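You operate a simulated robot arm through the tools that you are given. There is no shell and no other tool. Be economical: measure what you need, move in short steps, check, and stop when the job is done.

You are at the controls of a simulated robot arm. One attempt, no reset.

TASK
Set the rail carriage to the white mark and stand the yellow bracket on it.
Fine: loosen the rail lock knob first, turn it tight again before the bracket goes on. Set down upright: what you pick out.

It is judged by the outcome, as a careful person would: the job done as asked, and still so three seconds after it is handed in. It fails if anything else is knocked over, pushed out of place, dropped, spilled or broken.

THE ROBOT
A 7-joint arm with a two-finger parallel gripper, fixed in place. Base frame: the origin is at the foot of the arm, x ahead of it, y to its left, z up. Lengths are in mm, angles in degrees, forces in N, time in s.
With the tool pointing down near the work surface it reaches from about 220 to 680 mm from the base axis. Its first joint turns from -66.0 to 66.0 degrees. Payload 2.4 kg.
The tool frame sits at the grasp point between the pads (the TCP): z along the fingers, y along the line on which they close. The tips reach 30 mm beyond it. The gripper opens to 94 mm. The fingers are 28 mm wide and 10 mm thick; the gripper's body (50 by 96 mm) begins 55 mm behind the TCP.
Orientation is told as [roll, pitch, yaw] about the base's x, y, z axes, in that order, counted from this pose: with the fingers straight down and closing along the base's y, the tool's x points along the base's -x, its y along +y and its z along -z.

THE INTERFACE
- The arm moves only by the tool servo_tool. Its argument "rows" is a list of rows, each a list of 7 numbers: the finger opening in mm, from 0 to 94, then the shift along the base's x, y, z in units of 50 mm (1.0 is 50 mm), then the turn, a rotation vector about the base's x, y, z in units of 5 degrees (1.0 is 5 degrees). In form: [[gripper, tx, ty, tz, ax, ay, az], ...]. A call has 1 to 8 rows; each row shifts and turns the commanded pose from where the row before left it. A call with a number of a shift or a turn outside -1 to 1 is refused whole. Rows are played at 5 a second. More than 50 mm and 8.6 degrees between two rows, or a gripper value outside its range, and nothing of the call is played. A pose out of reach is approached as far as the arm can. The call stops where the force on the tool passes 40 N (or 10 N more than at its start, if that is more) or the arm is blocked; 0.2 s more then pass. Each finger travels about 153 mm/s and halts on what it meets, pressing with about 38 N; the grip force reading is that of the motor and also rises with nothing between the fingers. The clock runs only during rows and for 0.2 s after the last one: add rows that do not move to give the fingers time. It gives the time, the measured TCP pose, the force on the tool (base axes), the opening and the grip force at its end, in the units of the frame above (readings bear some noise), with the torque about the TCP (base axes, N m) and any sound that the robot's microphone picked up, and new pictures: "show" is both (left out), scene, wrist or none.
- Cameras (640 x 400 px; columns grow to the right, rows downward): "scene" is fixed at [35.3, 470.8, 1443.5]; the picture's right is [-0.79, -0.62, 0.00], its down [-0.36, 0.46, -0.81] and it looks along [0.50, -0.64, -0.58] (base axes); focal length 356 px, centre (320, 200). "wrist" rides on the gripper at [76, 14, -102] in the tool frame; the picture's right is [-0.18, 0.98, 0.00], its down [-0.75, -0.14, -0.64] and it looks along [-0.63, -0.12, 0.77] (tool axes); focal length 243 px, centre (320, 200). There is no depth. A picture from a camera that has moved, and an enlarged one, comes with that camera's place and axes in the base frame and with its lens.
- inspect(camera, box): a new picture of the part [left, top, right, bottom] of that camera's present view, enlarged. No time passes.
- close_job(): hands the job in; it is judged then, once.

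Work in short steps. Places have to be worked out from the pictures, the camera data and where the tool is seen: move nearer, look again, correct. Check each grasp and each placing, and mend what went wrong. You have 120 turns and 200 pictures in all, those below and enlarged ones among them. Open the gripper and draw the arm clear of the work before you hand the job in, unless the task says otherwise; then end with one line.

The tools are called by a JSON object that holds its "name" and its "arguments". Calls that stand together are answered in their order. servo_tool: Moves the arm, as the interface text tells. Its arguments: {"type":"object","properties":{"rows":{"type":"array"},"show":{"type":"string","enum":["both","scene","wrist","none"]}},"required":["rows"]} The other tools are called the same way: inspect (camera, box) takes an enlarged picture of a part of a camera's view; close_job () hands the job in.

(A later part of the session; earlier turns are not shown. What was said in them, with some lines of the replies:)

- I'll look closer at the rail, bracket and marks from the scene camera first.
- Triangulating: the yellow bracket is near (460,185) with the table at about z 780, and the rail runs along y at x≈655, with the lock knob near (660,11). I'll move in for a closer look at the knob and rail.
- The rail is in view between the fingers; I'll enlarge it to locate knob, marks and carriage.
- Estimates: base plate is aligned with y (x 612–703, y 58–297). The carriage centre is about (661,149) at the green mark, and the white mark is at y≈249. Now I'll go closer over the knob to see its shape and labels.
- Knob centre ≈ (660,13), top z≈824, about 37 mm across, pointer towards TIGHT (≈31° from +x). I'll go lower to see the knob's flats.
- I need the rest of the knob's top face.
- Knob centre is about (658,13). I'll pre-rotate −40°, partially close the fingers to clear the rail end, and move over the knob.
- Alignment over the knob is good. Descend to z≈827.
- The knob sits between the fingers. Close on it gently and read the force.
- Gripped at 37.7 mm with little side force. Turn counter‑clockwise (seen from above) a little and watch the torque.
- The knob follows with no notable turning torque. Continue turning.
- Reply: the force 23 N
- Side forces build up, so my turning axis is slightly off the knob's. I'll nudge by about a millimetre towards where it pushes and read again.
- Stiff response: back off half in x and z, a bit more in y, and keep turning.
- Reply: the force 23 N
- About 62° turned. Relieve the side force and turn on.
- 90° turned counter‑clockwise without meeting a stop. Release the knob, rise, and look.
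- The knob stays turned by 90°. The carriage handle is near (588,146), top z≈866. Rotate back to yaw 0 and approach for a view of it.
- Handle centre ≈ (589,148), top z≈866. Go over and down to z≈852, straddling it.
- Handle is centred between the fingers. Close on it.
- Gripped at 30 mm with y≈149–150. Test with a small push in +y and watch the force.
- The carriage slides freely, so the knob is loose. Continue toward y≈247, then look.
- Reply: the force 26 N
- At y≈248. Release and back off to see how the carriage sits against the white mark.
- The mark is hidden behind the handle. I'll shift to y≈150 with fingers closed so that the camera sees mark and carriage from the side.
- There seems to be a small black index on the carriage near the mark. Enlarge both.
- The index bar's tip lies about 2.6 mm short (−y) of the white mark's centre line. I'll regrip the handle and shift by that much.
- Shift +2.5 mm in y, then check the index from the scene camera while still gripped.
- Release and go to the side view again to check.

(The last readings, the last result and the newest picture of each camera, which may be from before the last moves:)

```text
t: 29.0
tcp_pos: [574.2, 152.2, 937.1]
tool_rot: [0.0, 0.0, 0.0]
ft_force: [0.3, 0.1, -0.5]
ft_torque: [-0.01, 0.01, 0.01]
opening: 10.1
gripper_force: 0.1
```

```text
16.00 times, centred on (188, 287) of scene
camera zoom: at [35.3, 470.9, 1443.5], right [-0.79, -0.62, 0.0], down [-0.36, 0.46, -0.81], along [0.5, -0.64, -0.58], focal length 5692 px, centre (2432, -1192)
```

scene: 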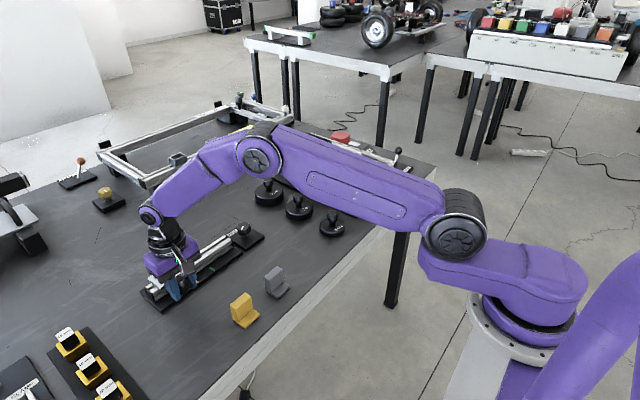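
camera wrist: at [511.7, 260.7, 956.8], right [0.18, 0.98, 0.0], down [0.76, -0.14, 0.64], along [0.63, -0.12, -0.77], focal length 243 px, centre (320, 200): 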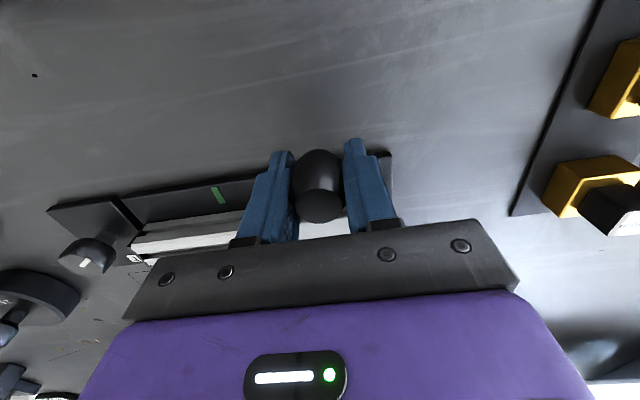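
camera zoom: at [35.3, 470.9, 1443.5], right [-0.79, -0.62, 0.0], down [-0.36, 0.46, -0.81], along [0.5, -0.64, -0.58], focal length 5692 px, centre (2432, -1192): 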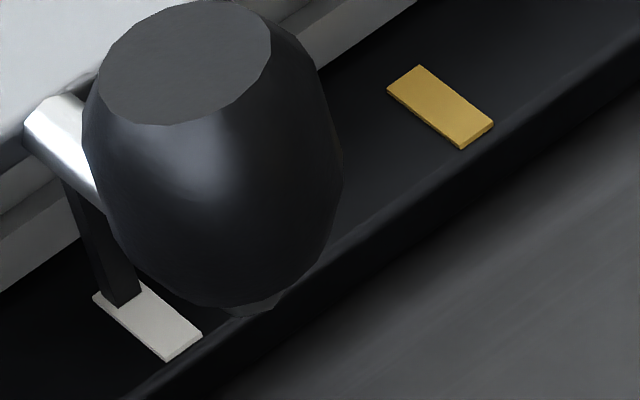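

The index now sits within about 0.4 mm of the mark's centre line. Next: back to the knob with yaw +50 to tighten it clockwise.

{"name": "servo_tool", "arguments": {"rows": [[56, 0.21, -0.34, 0, 0, 0, 1], [56, 0.21, -0.34, 0, 0, 0, 1], [56, 0.21, -0.34, 0, 0, 0, 1], [56, 0.21, -0.34, 0, 0, 0, 1], [56, 0.21, -0.34, 0, 0, 0, 1], [56, 0.21, -0.34, 0, 0, 0, 1], [56, 0.21, -0.34, 0, 0, 0, 1], [56, 0.21, -0.34, 0, 0, 0, 1]], "show": "none"}}

{"name": "servo_tool", "arguments": {"rows": [[56, 0, 0, 0, 0, 0, 1], [56, 0, 0, 0, 0, 0, 1], [56, 0, 0, 0, 0, 0, 0], [56, 0, 0, 0, 0, 0, 0]], "show": "wrist"}}

```text
t: 30.8
tcp_pos: [656.2, 16.9, 936.8]
tool_rot: [0.0, 0.0, 40.1]
ft_force: [-0.3, 0.2, -0.3]
ft_torque: [-0.01, -0.04, -0.02]
opening: 56.1
gripper_force: 0.1
```

```text
t: 31.8
tcp_pos: [658.0, 16.1, 937.4]
tool_rot: [0.0, 0.0, 50.0]
ft_force: [0.1, -0.9, -0.2]
ft_torque: [0.01, 0.0, 0.01]
opening: 55.9
gripper_force: 0.0
camera wrist: at [597.2, -34.0, 1040.6], right [-0.63, 0.77, 0.0], down [0.59, 0.49, 0.64], along [0.5, 0.41, -0.77], focal length 243 px, centre (320, 200)
```

wrist: 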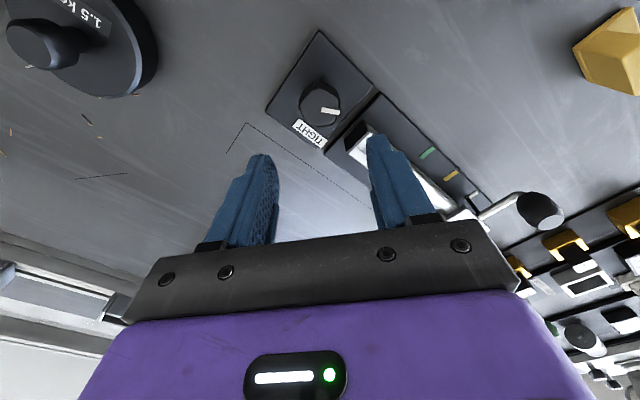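

Aligned over the knob (shift −1.5 mm in y). Descend to 827 and close.

{"name": "servo_tool", "arguments": {"rows": [[56, 0, -0.03, -0.8, 0, 0, 0], [56, 0, 0, -0.8, 0, 0, 0], [56, 0, 0, -0.6, 0, 0, 0], [44, 0, 0, 0, 0, 0, 0], [34, 0, 0, 0, 0, 0, 0], [20, 0, 0, 0, 0, 0, 0], [20, 0, 0, 0, 0, 0, 0]], "show": "wrist"}}

```text
t: 33.4
tcp_pos: [657.8, 15.6, 827.9]
tool_rot: [0.2, 0.2, 50.0]
ft_force: [-8.9, 2.2, 0.7]
ft_torque: [-0.19, 0.13, -0.02]
opening: 37.3
gripper_force: 44.8
camera wrist: at [596.9, -34.3, 930.7], right [-0.64, 0.77, 0.0], down [0.59, 0.49, 0.64], along [0.49, 0.41, -0.77], focal length 243 px, centre (320, 200)
```

wrist: 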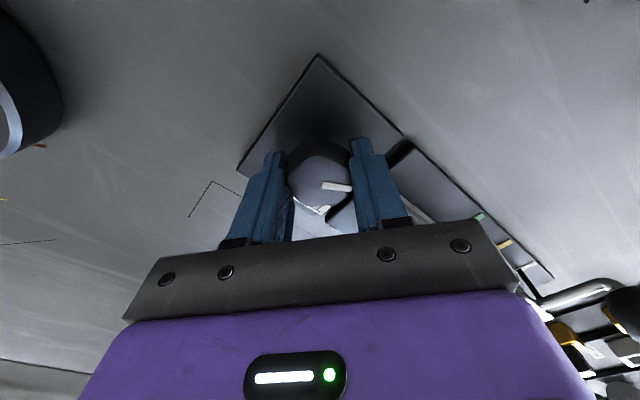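

Gripped. Turn clockwise 40°, with a small relief in −x.

{"name": "servo_tool", "arguments": {"rows": [[20, -0.008, 0, 0, 0, 0, -1], [20, 0, 0, 0, 0, 0, -1], [20, 0, 0, 0, 0, 0, -1], [20, 0, 0, 0, 0, 0, -1], [20, 0, 0, 0, 0, 0, -1], [20, 0, 0, 0, 0, 0, -1], [20, 0, 0, 0, 0, 0, 0]], "show": "none"}}

```text
t: 35.0
tcp_pos: [656.9, 14.7, 827.7]
tool_rot: [0.0, -0.1, 20.0]
ft_force: [-2.4, 7.7, -6.5]
ft_torque: [-0.24, -0.31, -0.01]
opening: 37.2
gripper_force: 45.1
```

Smooth. Continue clockwise.

{"name": "servo_tool", "arguments": {"rows": [[20, 0, 0.005, 0, 0, 0, -1], [20, 0, 0, 0, 0, 0, -1], [20, 0, 0, 0, 0, 0, -1], [20, 0, 0, 0, 0, 0, -1], [20, 0, 0, 0, 0, 0, -1], [20, 0, 0, 0, 0, 0, -1], [20, 0, 0, 0, 0, 0, 0]], "show": "none"}}

```text
t: 36.6
tcp_pos: [656.7, 14.5, 826.8]
tool_rot: [0.0, 0.0, -10.1]
ft_force: [3.6, 2.5, -10.0]
ft_torque: [-0.03, -1.06, -0.02]
opening: 37.5
gripper_force: 45.2
```

Another 30° brings the pointer back to TIGHT.

{"name": "servo_tool", "arguments": {"rows": [[20, 0, 0, 0, 0, 0, -1], [20, 0, 0, 0, 0, 0, -1], [20, 0, 0, 0, 0, 0, -1], [20, 0, 0, 0, 0, 0, -1], [20, 0, 0, 0, 0, 0, -1], [20, 0, 0, 0, 0, 0, -1], [20, 0, 0, 0, 0, 0, 0]], "show": "wrist"}}

```text
t: 38.2
tcp_pos: [657.2, 13.4, 827.1]
tool_rot: [-0.1, 0.0, -40.2]
ft_force: [2.9, -6.6, -9.1]
ft_torque: [-0.12, -0.19, 0.01]
opening: 37.3
gripper_force: 45.0
camera wrist: at [607.7, 72.9, 930.6], right [0.77, 0.63, 0.0], down [0.49, -0.59, 0.64], along [0.41, -0.5, -0.77], focal length 243 px, centre (320, 200)
```

wrist: 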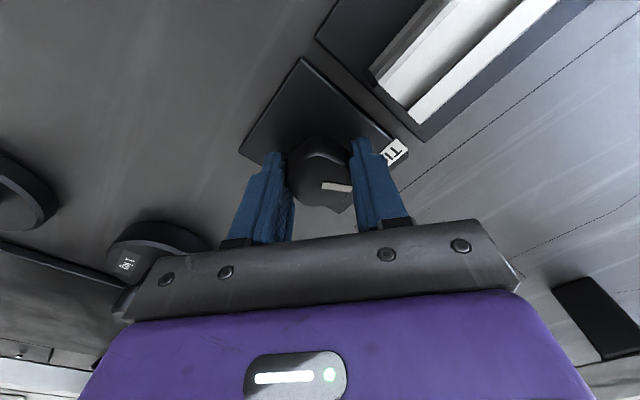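

Pointer is back where it started. One small further clockwise nudge to feel if it seats.

{"name": "servo_tool", "arguments": {"rows": [[20, 0, 0, 0, 0, 0, -0.6], [20, 0, 0, 0, 0, 0, -0.6], [20, 0, 0, 0, 0, 0, 0]], "show": "none"}}

```text
t: 39.0
tcp_pos: [656.8, 14.0, 827.0]
tool_rot: [-0.1, 0.1, -46.0]
ft_force: [-2.4, -9.6, -1.8]
ft_torque: [-0.08, 0.16, 1.11]
opening: 37.5
gripper_force: 45.3
```

Torque about z rose to 1.1 N·m: the knob is seated tight. Release and rise.

{"name": "servo_tool", "arguments": {"rows": [[20, 0, 0, 0, 0, 0, 0.3], [45, 0, 0, 0, 0, 0, 0], [56, 0, 0, 0, 0, 0, 0], [56, 0, 0, 0.9, 0, 0, 0], [56, 0, 0, 0.9, 0, 0, 0], [56, 0, 0, 0, 0, 0, 0]], "show": "wrist"}}

{"name": "inspect", "arguments": {"camera": "scene", "box": [130, 200, 280, 320]}}

{"name": "inspect", "arguments": {"camera": "scene", "box": [172, 275, 204, 299]}}

```text
t: 40.4
tcp_pos: [656.6, 15.4, 917.2]
tool_rot: [0.0, 0.0, -44.4]
ft_force: [0.3, -0.1, 0.1]
ft_torque: [0.01, -0.02, 0.02]
opening: 56.1
gripper_force: 0.1
camera wrist: at [612.0, 77.9, 1020.7], right [0.82, 0.57, 0.0], down [0.44, -0.63, 0.64], along [0.37, -0.53, -0.77], focal length 243 px, centre (320, 200)
```

wrist: 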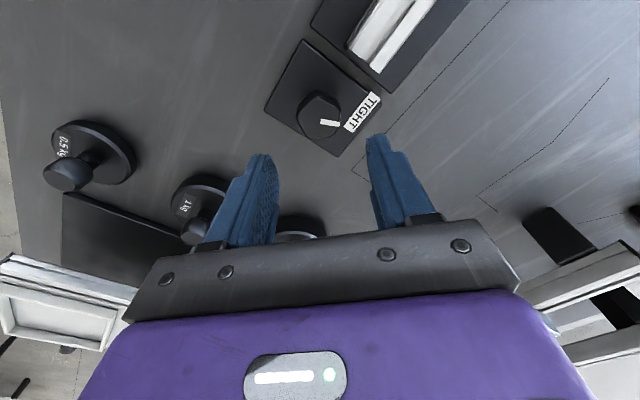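

```text
3.33 times, centred on (205, 260) of scene
camera zoom: at [35.3, 470.8, 1443.5], right [-0.79, -0.62, 0.0], down [-0.36, 0.46, -0.81], along [0.5, -0.64, -0.58], focal length 1186 px, centre (703, 0)
```

zoom: 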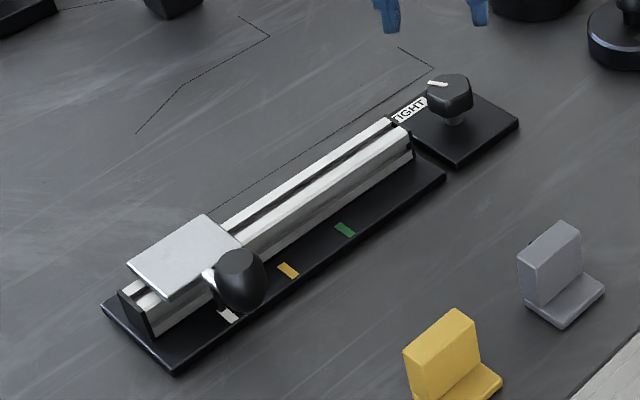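

```text
16.00 times, centred on (188, 287) of scene
camera zoom: at [35.3, 470.8, 1443.5], right [-0.79, -0.62, 0.0], down [-0.36, 0.46, -0.81], along [0.5, -0.64, -0.58], focal length 5692 px, centre (2432, -1192)
```

zoom: 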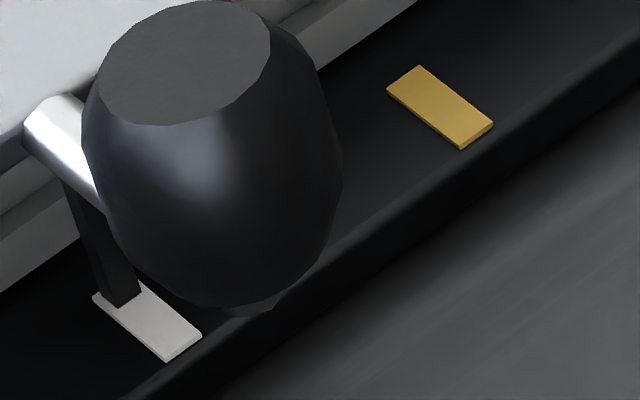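

Carriage is at the mark and locked. Now to the yellow bracket: unwind yaw and travel to a viewing pose behind it.

{"name": "servo_tool", "arguments": {"rows": [[94, -0.64, 0.43, 0.1, 0, 0, 1], [94, -0.64, 0.43, 0.1, 0, 0, 1], [94, -0.64, 0.43, 0, 0, 0, 1], [94, -0.64, 0.43, 0, 0, 0, 1], [94, -0.64, 0.43, 0, 0, 0, 1], [94, -0.64, 0.43, 0, 0, 0, 1], [94, -0.64, 0.43, 0, 0, 0, 1], [94, -0.64, 0.43, 0, 0, 0, 1]], "show": "none"}}

{"name": "servo_tool", "arguments": {"rows": [[94, 0, 0, 0, 0, 0, 0.88], [94, 0, 0, 0, 0, 0, 0]], "show": "wrist"}}

{"name": "inspect", "arguments": {"camera": "wrist", "box": [220, 90, 420, 240]}}

```text
t: 42.2
tcp_pos: [399.8, 186.8, 926.8]
tool_rot: [-0.1, 0.0, -4.4]
ft_force: [0.2, -0.3, 0.7]
ft_torque: [0.0, 0.02, 0.03]
opening: 94.0
gripper_force: 0.0
```

```text
t: 42.8
tcp_pos: [399.9, 187.6, 926.4]
tool_rot: [0.1, 0.0, -0.1]
ft_force: [0.6, 0.7, 0.1]
ft_torque: [0.03, 0.04, 0.02]
opening: 94.1
gripper_force: 0.0
camera wrist: at [324.1, 200.0, 1030.5], right [0.19, 0.98, 0.0], down [0.75, -0.14, 0.64], along [0.63, -0.12, -0.77], focal length 243 px, centre (320, 200)
```

wrist: 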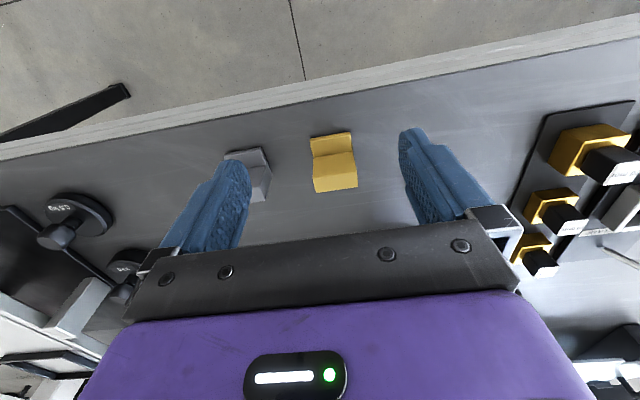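

```text
2.67 times, centred on (320, 165) of wrist
camera zoom: at [324.1, 200.0, 1030.5], right [0.19, 0.98, 0.0], down [0.75, -0.14, 0.64], along [0.63, -0.12, -0.77], focal length 647 px, centre (320, 293)
```

zoom: 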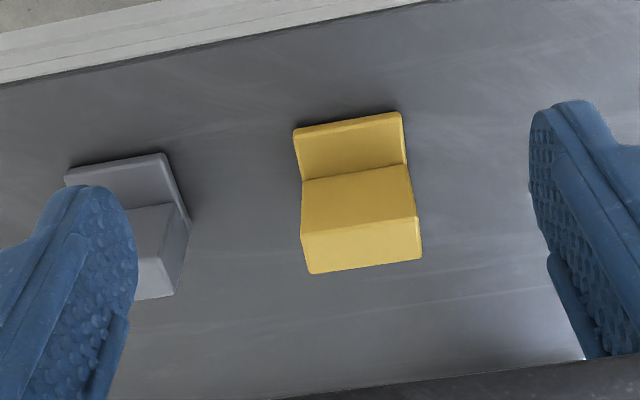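

Bracket: plate top x 462–481, y 166–211, foot toward −x to x≈437, square to the axes. The target at x≈672, y≈249.5 is 717 mm out, so I need a tilt. I'll test reach empty with a 15° outward tilt first.

{"name": "servo_tool", "arguments": {"rows": [[94, 0.68, 0.155, 0, 0, -0.375, 0], [94, 0.68, 0.155, 0, 0, -0.375, 0], [94, 0.68, 0.155, 0, 0, -0.375, 0], [94, 0.68, 0.155, 0, 0, -0.375, 0], [94, 0.68, 0.155, 0, 0, -0.375, 0], [94, 0.68, 0.155, 0, 0, -0.375, 0], [94, 0.68, 0.155, 0, 0, -0.375, 0], [94, 0.68, 0.155, 0, 0, -0.375, 0]]}}

```text
t: 44.6
tcp_pos: [672.8, 249.7, 926.9]
tool_rot: [0.0, -15.0, -0.1]
ft_force: [-0.4, -0.1, 0.2]
ft_torque: [-0.01, 0.0, -0.01]
opening: 93.9
gripper_force: 0.0
camera wrist: at [572.3, 262.3, 1006.9], right [0.18, 0.98, 0.05], down [0.56, -0.14, 0.81], along [0.81, -0.12, -0.58], focal length 243 px, centre (320, 200)
```

scene: 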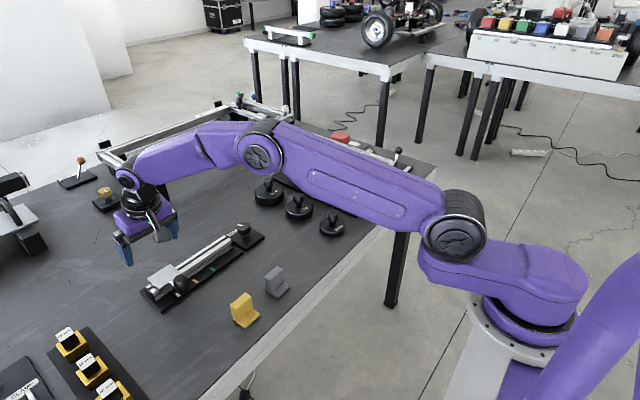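
wrist: 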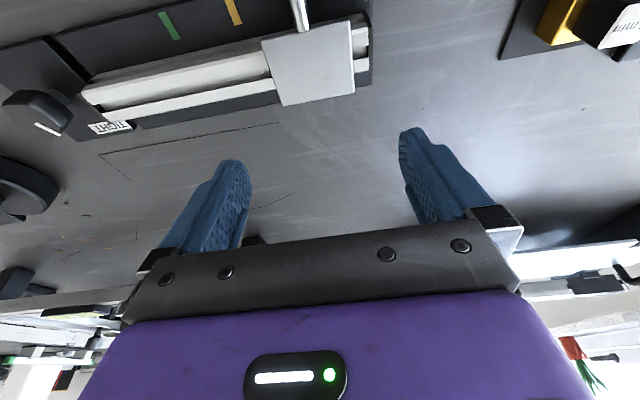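

Reach is fine at z 927. Carriage top refined to x 636–687, y 219.5–278.5, centre (661.5,249). Lower to z≈872 to confirm reach there.

{"name": "servo_tool", "arguments": {"rows": [[94, 0, 0, -0.55, 0, 0, 0], [94, 0, 0, -0.55, 0, 0, 0], [94, 0, 0, 0, 0, 0, 0]]}}

```text
t: 45.4
tcp_pos: [672.6, 249.0, 873.3]
tool_rot: [0.0, -15.1, 0.0]
ft_force: [-0.3, -0.5, -0.6]
ft_torque: [0.0, 0.01, -0.01]
opening: 93.9
gripper_force: 0.0
camera wrist: at [571.6, 262.0, 952.5], right [0.18, 0.98, 0.05], down [0.56, -0.14, 0.82], along [0.81, -0.12, -0.58], focal length 243 px, centre (320, 200)
```

scene: 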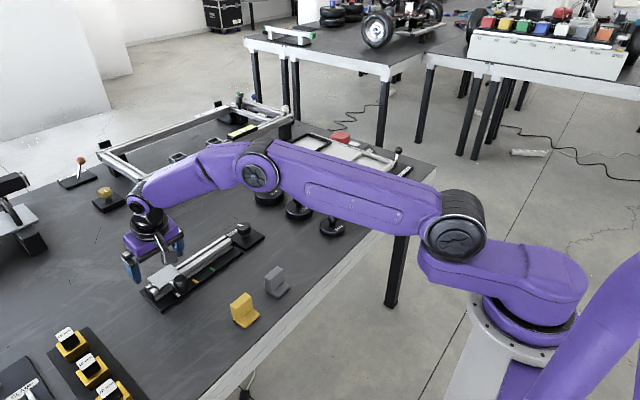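
wrist: 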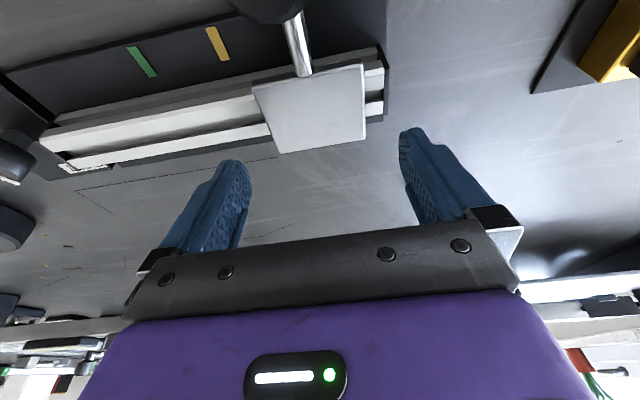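

Reach at placing height is fine. Now carry this tilt to above the bracket.

{"name": "servo_tool", "arguments": {"rows": [[94, 0, 0, 1, 0, 0, 0], [94, -0.8, -0.24, 0, 0, 0, 0], [94, -0.8, -0.24, 0, 0, 0, 0], [94, -0.8, -0.24, 0, 0, 0, 0], [94, -0.8, -0.24, 0, 0, 0, 0], [94, -0.82, -0.25, 0, 0, 0, 0], [94, 0, 0, 0, 0, 0, 0]]}}

```text
t: 47.0
tcp_pos: [470.3, 187.2, 922.8]
tool_rot: [0.1, -15.1, -0.2]
ft_force: [0.3, -0.3, 0.2]
ft_torque: [0.0, 0.01, 0.0]
opening: 94.3
gripper_force: 0.0
camera wrist: at [370.8, 201.3, 1002.1], right [0.18, 0.98, 0.05], down [0.56, -0.14, 0.82], along [0.81, -0.12, -0.58], focal length 243 px, centre (320, 200)
```

scene: 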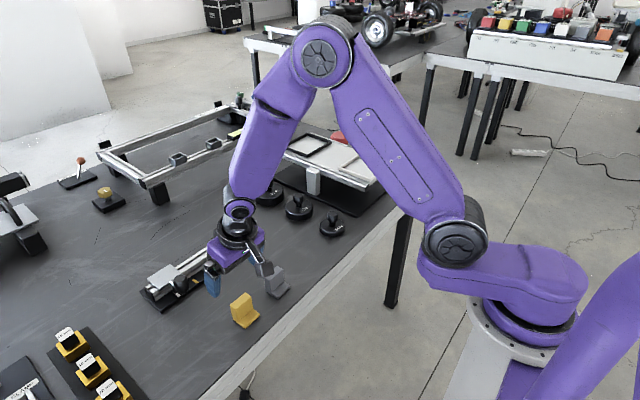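
wrist: 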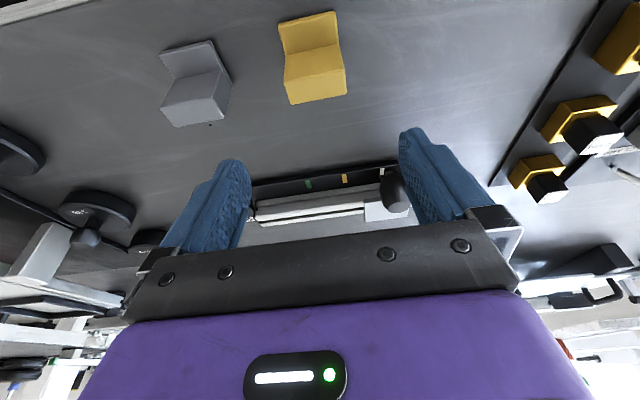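

Bracket confirmed (y 166–210.6). To keep clear of the grey bracket I narrow to 68 mm and descend to z≈820.

{"name": "servo_tool", "arguments": {"rows": [[68, 0.01, 0.015, 0, 0, 0, 0], [68, 0, 0, -0.7, 0, 0, 0], [68, 0, 0, -0.7, 0, 0, 0], [68, 0, 0, -0.4, 0, 0, 0], [68, 0, 0, -0.25, 0, 0, 0], [68, 0, 0, 0, 0, 0, 0]]}}

```text
t: 48.4
tcp_pos: [472.4, 190.2, 818.8]
tool_rot: [0.1, -15.0, -0.1]
ft_force: [-0.2, 0.6, 0.4]
ft_torque: [0.02, 0.0, 0.02]
opening: 67.9
gripper_force: 0.0
camera wrist: at [371.7, 202.9, 899.0], right [0.18, 0.98, 0.05], down [0.56, -0.14, 0.82], along [0.81, -0.12, -0.58], focal length 243 px, centre (320, 200)
```

scene: 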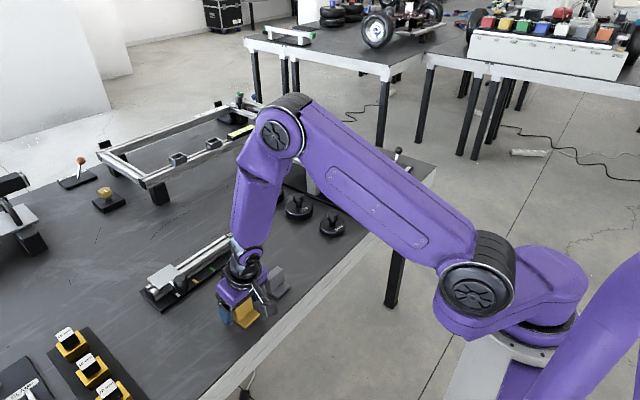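
wrist: 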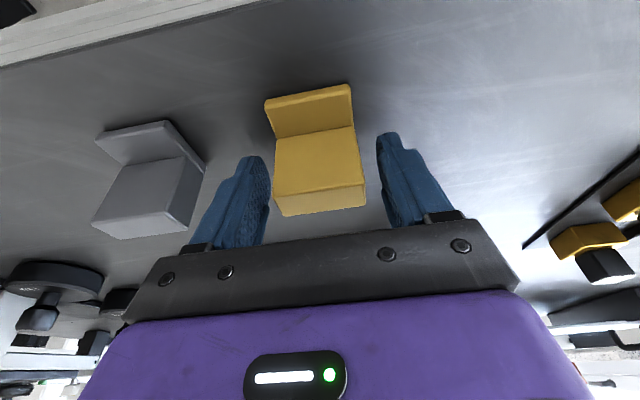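

The bracket is between the fingers, clear of the grey one. Close.

{"name": "servo_tool", "arguments": {"rows": [[55, 0, 0, 0, 0, 0, 0], [48, 0, 0, 0, 0, 0, 0], [44, 0, 0, 0, 0, 0, 0], [36, 0, 0, 0, 0, 0, 0], [36, 0, 0, 0, 0, 0, 0]], "show": "wrist"}}

```text
t: 49.6
tcp_pos: [472.8, 189.5, 819.3]
tool_rot: [0.1, -14.9, -0.1]
ft_force: [-0.5, -0.2, 0.2]
ft_torque: [-0.01, 0.01, -0.02]
opening: 48.6
gripper_force: 38.1
camera wrist: at [371.7, 202.8, 899.2], right [0.18, 0.98, 0.05], down [0.56, -0.14, 0.82], along [0.81, -0.12, -0.58], focal length 243 px, centre (320, 200)
```

wrist: 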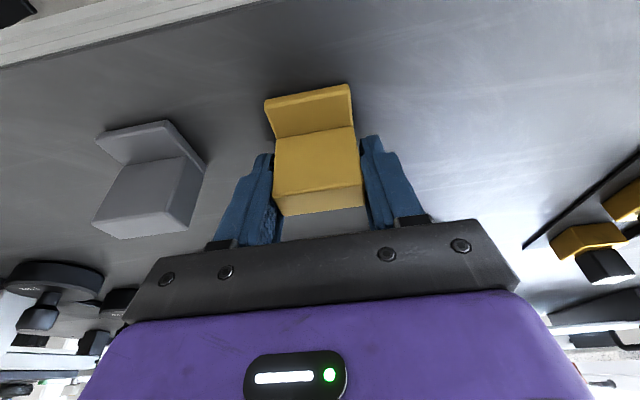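

Gripped at 48.6 mm. Lift a little and check.

{"name": "servo_tool", "arguments": {"rows": [[36, 0, 0, 0.2, 0, 0, 0], [36, 0, 0, 0.4, 0, 0, 0], [36, 0, 0, 0, 0, 0, 0]]}}

{"name": "inspect", "arguments": {"camera": "scene", "box": [205, 260, 305, 340]}}

```text
t: 50.4
tcp_pos: [473.2, 188.9, 849.1]
tool_rot: [-0.1, -15.0, -0.1]
ft_force: [-0.1, -1.2, -0.5]
ft_torque: [-0.01, 0.01, 0.04]
opening: 48.8
gripper_force: 38.6
camera wrist: at [371.5, 202.7, 929.6], right [0.18, 0.98, 0.05], down [0.56, -0.14, 0.82], along [0.81, -0.12, -0.58], focal length 243 px, centre (320, 200)
```

scene: 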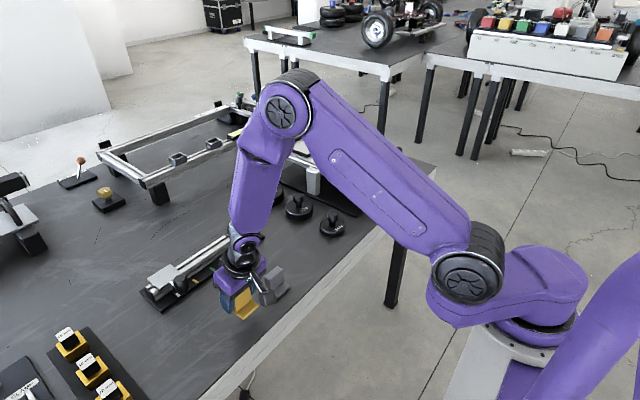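
wrist: 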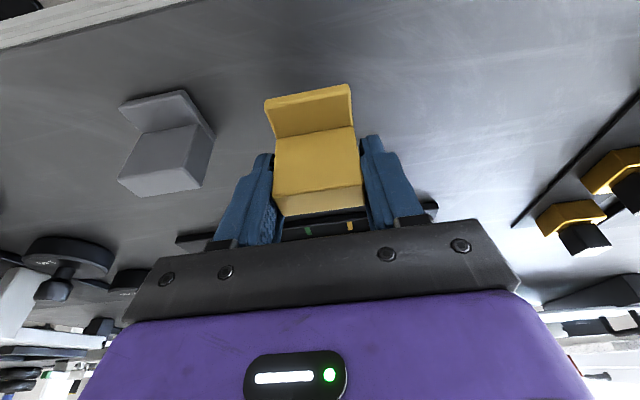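

```text
5.00 times, centred on (255, 300) of scene
camera zoom: at [35.4, 470.8, 1443.5], right [-0.79, -0.62, 0.0], down [-0.36, 0.46, -0.81], along [0.5, -0.64, -0.58], focal length 1779 px, centre (645, -300)
```

zoom: 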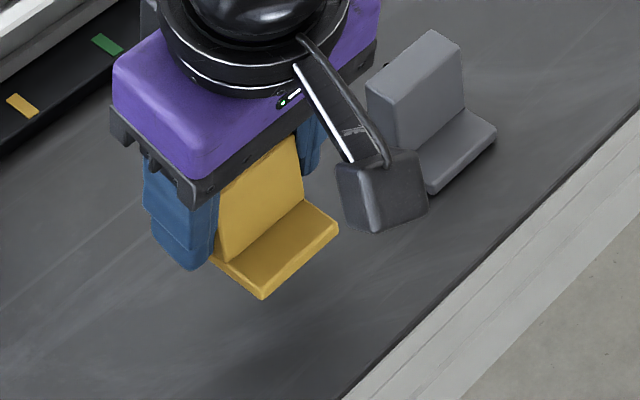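

Held upright. Raise to z≈930 and carry to above the carriage (675, 249).

{"name": "servo_tool", "arguments": {"rows": [[36, 0, 0, 0.8, 0, 0, 0], [36, 0, 0, 0.8, 0, 0, 0], [36, 0.67, 0.2, 0, 0, 0, 0], [36, 0.67, 0.2, 0, 0, 0, 0], [36, 0.67, 0.2, 0, 0, 0, 0], [36, 0.67, 0.2, 0, 0, 0, 0], [36, 0.67, 0.2, 0, 0, 0, 0], [36, 0.69, 0.2, 0, 0, 0, 0]], "show": "none"}}

{"name": "servo_tool", "arguments": {"rows": [[36, 0, 0, -0.2, 0, 0, 0], [36, 0, 0, -0.2, 0, 0, 0], [36, 0, 0, 0, 0, 0, 0]]}}

{"name": "inspect", "arguments": {"camera": "scene", "box": [110, 210, 230, 310]}}

{"name": "inspect", "arguments": {"camera": "wrist", "box": [220, 0, 420, 240]}}

```text
t: 52.2
tcp_pos: [675.1, 247.8, 928.9]
tool_rot: [0.0, -14.9, -0.2]
ft_force: [1.1, 0.4, -0.7]
ft_torque: [-0.03, 0.0, -0.01]
opening: 48.9
gripper_force: 37.8
```

```text
t: 53.0
tcp_pos: [674.7, 248.0, 910.8]
tool_rot: [0.0, -15.1, -0.1]
ft_force: [-0.2, 0.6, -0.5]
ft_torque: [0.02, 0.02, 0.01]
opening: 48.7
gripper_force: 37.6
camera wrist: at [574.1, 262.4, 990.1], right [0.18, 0.98, 0.05], down [0.56, -0.14, 0.82], along [0.81, -0.12, -0.58], focal length 243 px, centre (320, 200)
```

scene: 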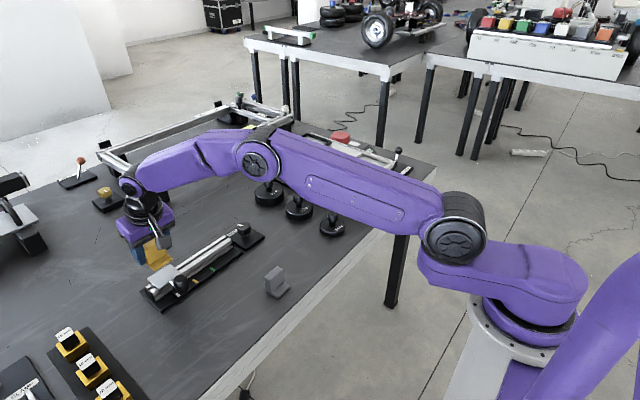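
wrist: 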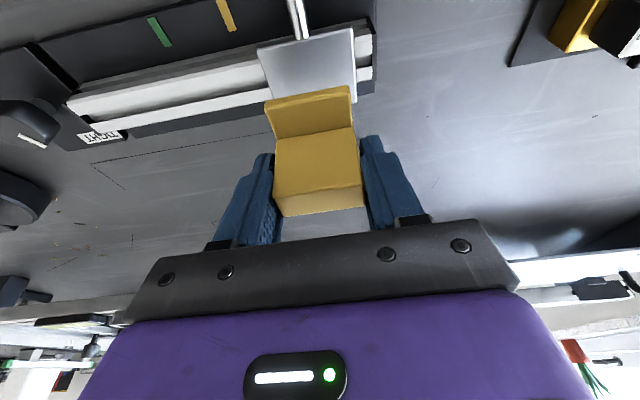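

```text
4.00 times, centred on (170, 260) of scene
camera zoom: at [35.4, 470.8, 1443.5], right [-0.79, -0.62, 0.0], down [-0.36, 0.46, -0.81], along [0.5, -0.64, -0.58], focal length 1423 px, centre (920, -40)
```

zoom: 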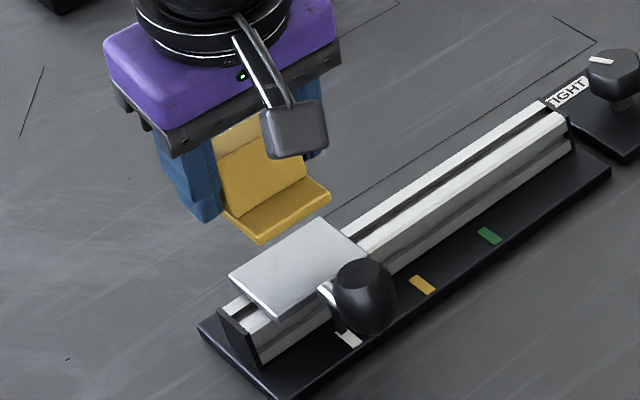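

```text
1.67 times, centred on (320, 120) of wrist
camera zoom: at [574.1, 262.4, 990.1], right [0.18, 0.98, 0.05], down [0.56, -0.14, 0.82], along [0.81, -0.12, -0.58], focal length 404 px, centre (320, 333)
```

zoom: 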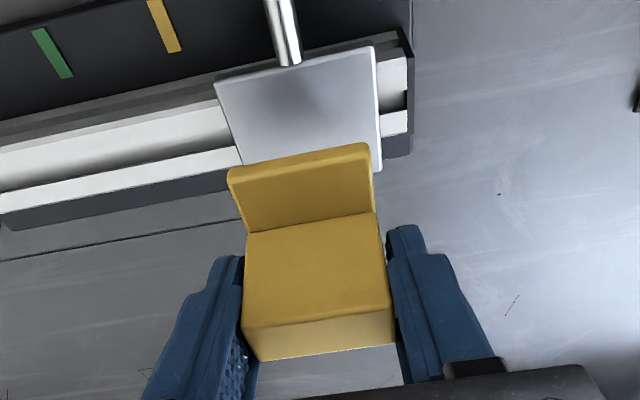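

Foot's near edge is at (640,249) against carriage x 636–687, so nearly centred. Shift −1 mm in x and descend to just above.

{"name": "servo_tool", "arguments": {"rows": [[36, -0.02, 0.005, -0.3, 0, 0, 0], [36, 0, 0, -0.3, 0, 0, 0], [36, 0, 0, -0.14, 0, 0, 0], [36, 0, 0, 0, 0, 0, 0]]}}

{"name": "inspect", "arguments": {"camera": "scene", "box": [130, 220, 220, 300]}}

{"name": "inspect", "arguments": {"camera": "wrist", "box": [220, 20, 420, 220]}}

```text
t: 54.0
tcp_pos: [673.4, 248.5, 872.3]
tool_rot: [0.0, -14.9, -0.1]
ft_force: [0.8, -0.1, -1.5]
ft_torque: [0.01, 0.01, -0.01]
opening: 48.6
gripper_force: 38.2
camera wrist: at [573.0, 262.5, 952.4], right [0.18, 0.98, 0.05], down [0.56, -0.14, 0.82], along [0.81, -0.12, -0.58], focal length 243 px, centre (320, 200)
```

scene: 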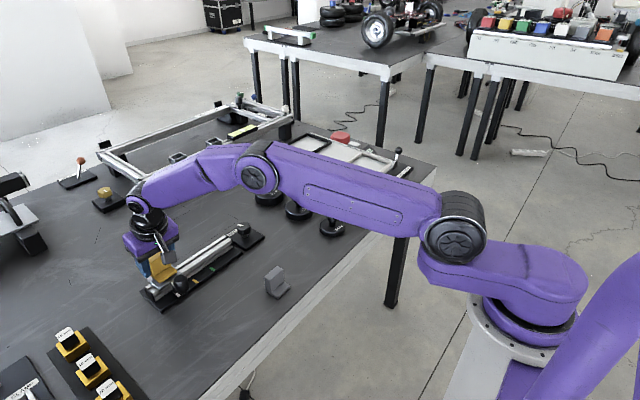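
wrist: 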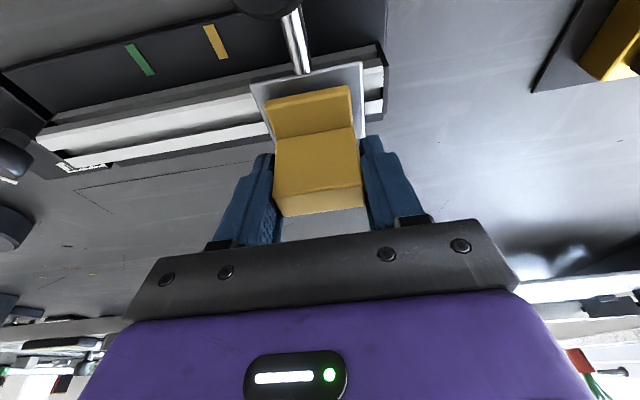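

```text
5.00 times, centred on (175, 260) of scene
camera zoom: at [35.4, 470.8, 1443.5], right [-0.79, -0.62, 0.0], down [-0.36, 0.46, -0.81], along [0.5, -0.64, -0.58], focal length 1779 px, centre (1045, -100)
```

zoom: 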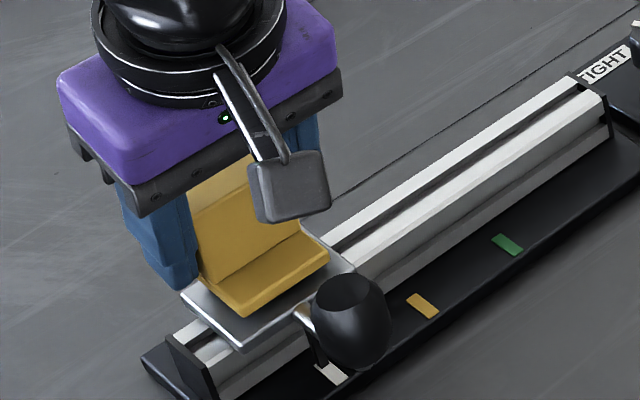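

```text
2.00 times, centred on (320, 120) of wrist
camera zoom: at [573.0, 262.5, 952.4], right [0.18, 0.98, 0.05], down [0.56, -0.14, 0.82], along [0.81, -0.12, -0.58], focal length 485 px, centre (320, 360)
```

zoom: 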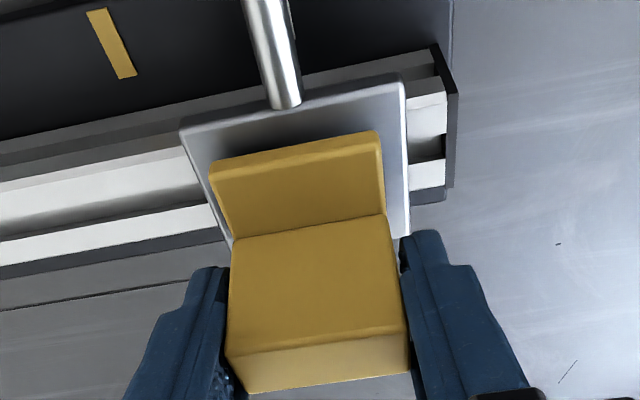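

Centred with a margin all around. Lower 5 mm in 1 mm rows and check force.

{"name": "servo_tool", "arguments": {"rows": [[36, 0, 0, -0.02, 0, 0, 0], [36, 0, 0, -0.02, 0, 0, 0], [36, 0, 0, -0.02, 0, 0, 0], [36, 0, 0, -0.02, 0, 0, 0], [36, 0, 0, -0.02, 0, 0, 0], [36, 0, 0, 0, 0, 0, 0]], "show": "none"}}

{"name": "inspect", "arguments": {"camera": "scene", "box": [145, 250, 205, 300]}}

```text
t: 55.4
tcp_pos: [672.5, 249.7, 868.0]
tool_rot: [0.1, -15.1, -0.1]
ft_force: [-0.3, -0.4, 1.9]
ft_torque: [-0.05, 0.1, 0.0]
opening: 48.8
gripper_force: 38.2
```

```text
8.00 times, centred on (175, 275) of scene
camera zoom: at [35.3, 470.8, 1443.5], right [-0.79, -0.62, 0.0], down [-0.36, 0.46, -0.81], along [0.5, -0.64, -0.58], focal length 2846 px, centre (1480, -400)
```

zoom: 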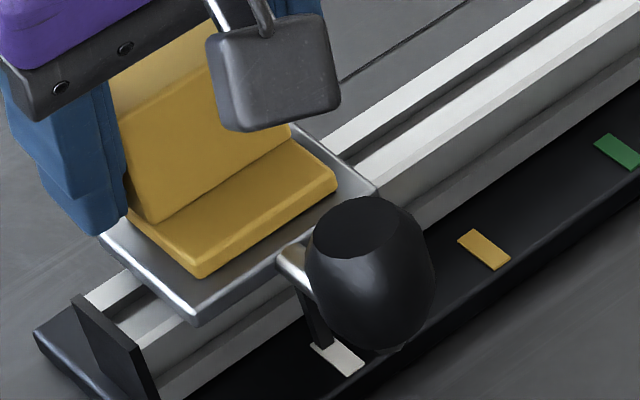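

Very close—force just beginning (+1.9 N). Half a millimetre at a time.

{"name": "servo_tool", "arguments": {"rows": [[36, 0, 0, -0.01, 0, 0, 0], [36, 0, 0, 0, 0, 0, 0]], "show": "none"}}

```text
t: 56.0
tcp_pos: [674.9, 249.4, 867.8]
tool_rot: [0.1, -15.2, -0.2]
ft_force: [-3.3, -0.4, 8.2]
ft_torque: [-0.06, 0.3, 0.0]
opening: 48.7
gripper_force: 37.9
```

Seated with 8 N contact. Open the fingers gently.

{"name": "servo_tool", "arguments": {"rows": [[50, 0, 0, 0, 0, 0, 0], [54, 0, 0, 0, 0, 0, 0], [62, 0, 0, 0, 0, 0, 0], [70, 0, 0, 0, 0, 0, 0], [70, 0, 0, 0, 0, 0, 0]]}}

{"name": "inspect", "arguments": {"camera": "scene", "box": [145, 250, 205, 300]}}

```text
t: 57.2
tcp_pos: [673.2, 249.5, 867.5]
tool_rot: [0.0, -15.0, -0.1]
ft_force: [-0.2, 0.5, -0.3]
ft_torque: [0.0, 0.0, 0.01]
opening: 70.0
gripper_force: 0.0
camera wrist: at [573.2, 262.9, 947.4], right [0.18, 0.98, 0.05], down [0.56, -0.14, 0.82], along [0.81, -0.12, -0.58], focal length 243 px, centre (320, 200)
```

scene: 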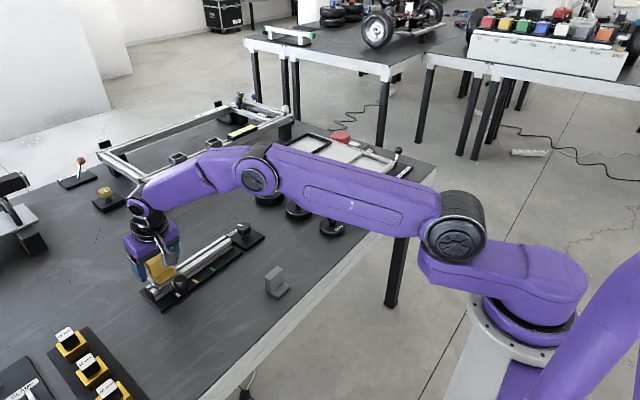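
wrist: 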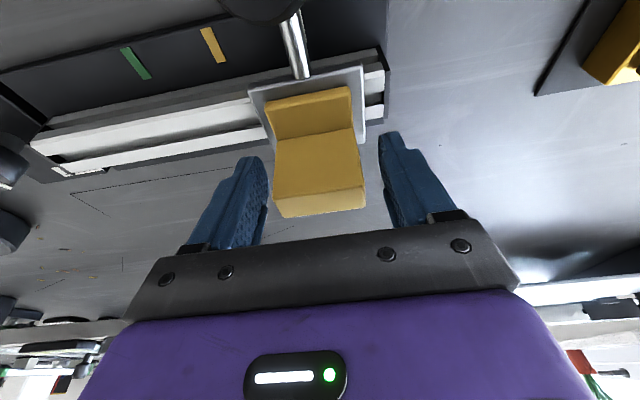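

```text
8.00 times, centred on (175, 275) of scene
camera zoom: at [35.3, 470.8, 1443.5], right [-0.79, -0.62, 0.0], down [-0.36, 0.46, -0.81], along [0.5, -0.64, -0.58], focal length 2846 px, centre (1480, -400)
```

zoom: 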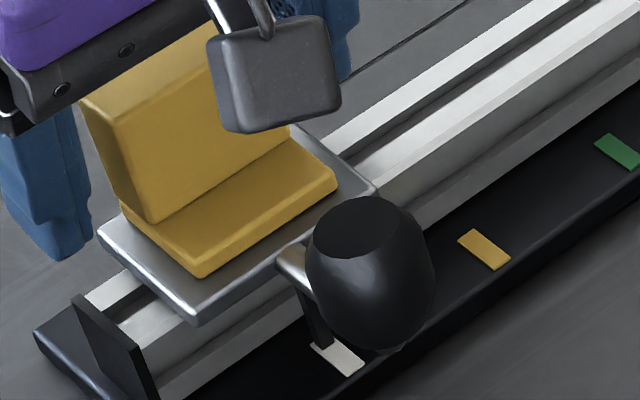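

The bracket stands on its own. Withdraw straight up, then back toward the base.

{"name": "servo_tool", "arguments": {"rows": [[70, 0, 0, 0.5, 0, 0, 0], [70, 0, 0, 0.9, 0, 0, 0], [70, 0, 0, 0.9, 0, 0, 0], [70, -0.9, -0.2, 0.3, 0, 0.5, 0], [70, -0.9, -0.2, 0.3, 0, 0.5, 0], [70, -0.9, -0.2, 0.3, 0, 0.5, 0], [70, -0.9, -0.2, 0.3, 0, 0.5, 0], [70, 0, 0, 0, 0, 0, 0]]}}

{"name": "inspect", "arguments": {"camera": "scene", "box": [130, 210, 270, 310]}}

{"name": "inspect", "arguments": {"camera": "scene", "box": [172, 275, 204, 299]}}

```text
t: 59.0
tcp_pos: [492.7, 209.7, 1042.7]
tool_rot: [0.0, -5.0, 0.0]
ft_force: [-0.5, 0.7, 0.8]
ft_torque: [0.0, -0.01, 0.0]
opening: 70.0
gripper_force: 0.1
camera wrist: at [407.7, 223.2, 1138.6], right [0.19, 0.98, 0.02], down [0.69, -0.14, 0.71], along [0.7, -0.12, -0.71], focal length 243 px, centre (320, 200)
```

scene: 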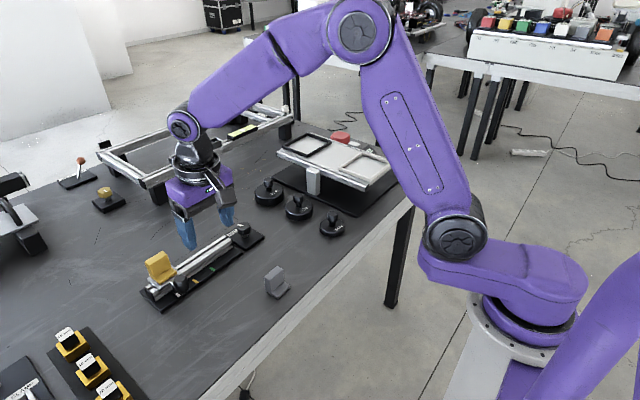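
wrist: 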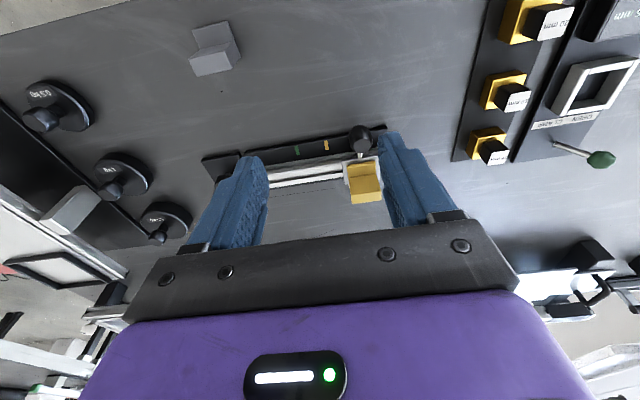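

```text
4.00 times, centred on (200, 260) of scene
camera zoom: at [35.3, 470.8, 1443.5], right [-0.79, -0.62, 0.0], down [-0.36, 0.46, -0.81], along [0.5, -0.64, -0.58], focal length 1423 px, centre (800, -40)
```

zoom: 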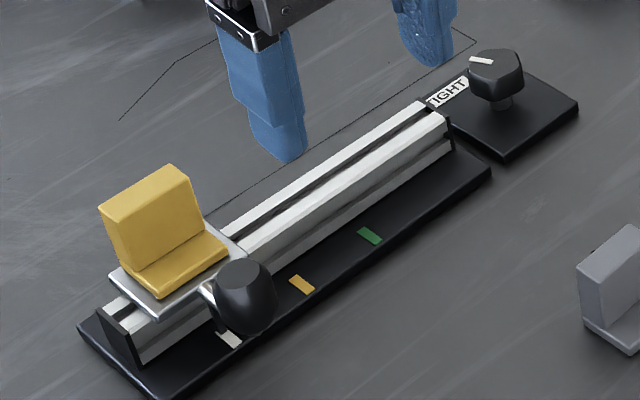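

```text
16.00 times, centred on (188, 287) of scene
camera zoom: at [35.3, 470.8, 1443.5], right [-0.79, -0.62, 0.0], down [-0.36, 0.46, -0.81], along [0.5, -0.64, -0.58], focal length 5692 px, centre (2432, -1192)
```

zoom: 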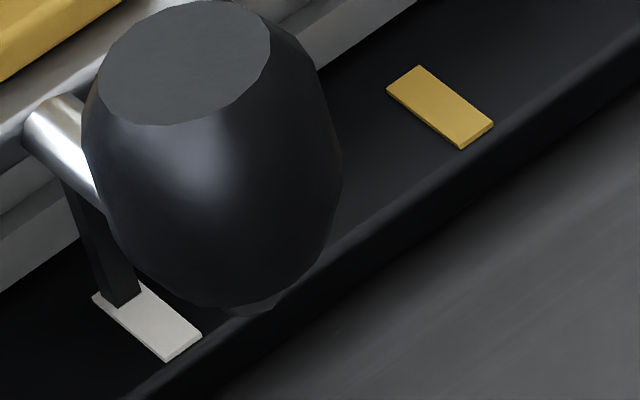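

The index is on the white mark, the knob points to TIGHT, the bracket stands upright on the carriage, and the arm is clear with the gripper open. Handing in.

{"name": "close_job", "arguments": {}}

```text
The job is handed in.
```

The carriage is set to the white mark, with its index within about half a millimetre of the mark's centre line. The lock knob was loosened first and turned tight again before the yellow bracket was stood upright on the carriage.
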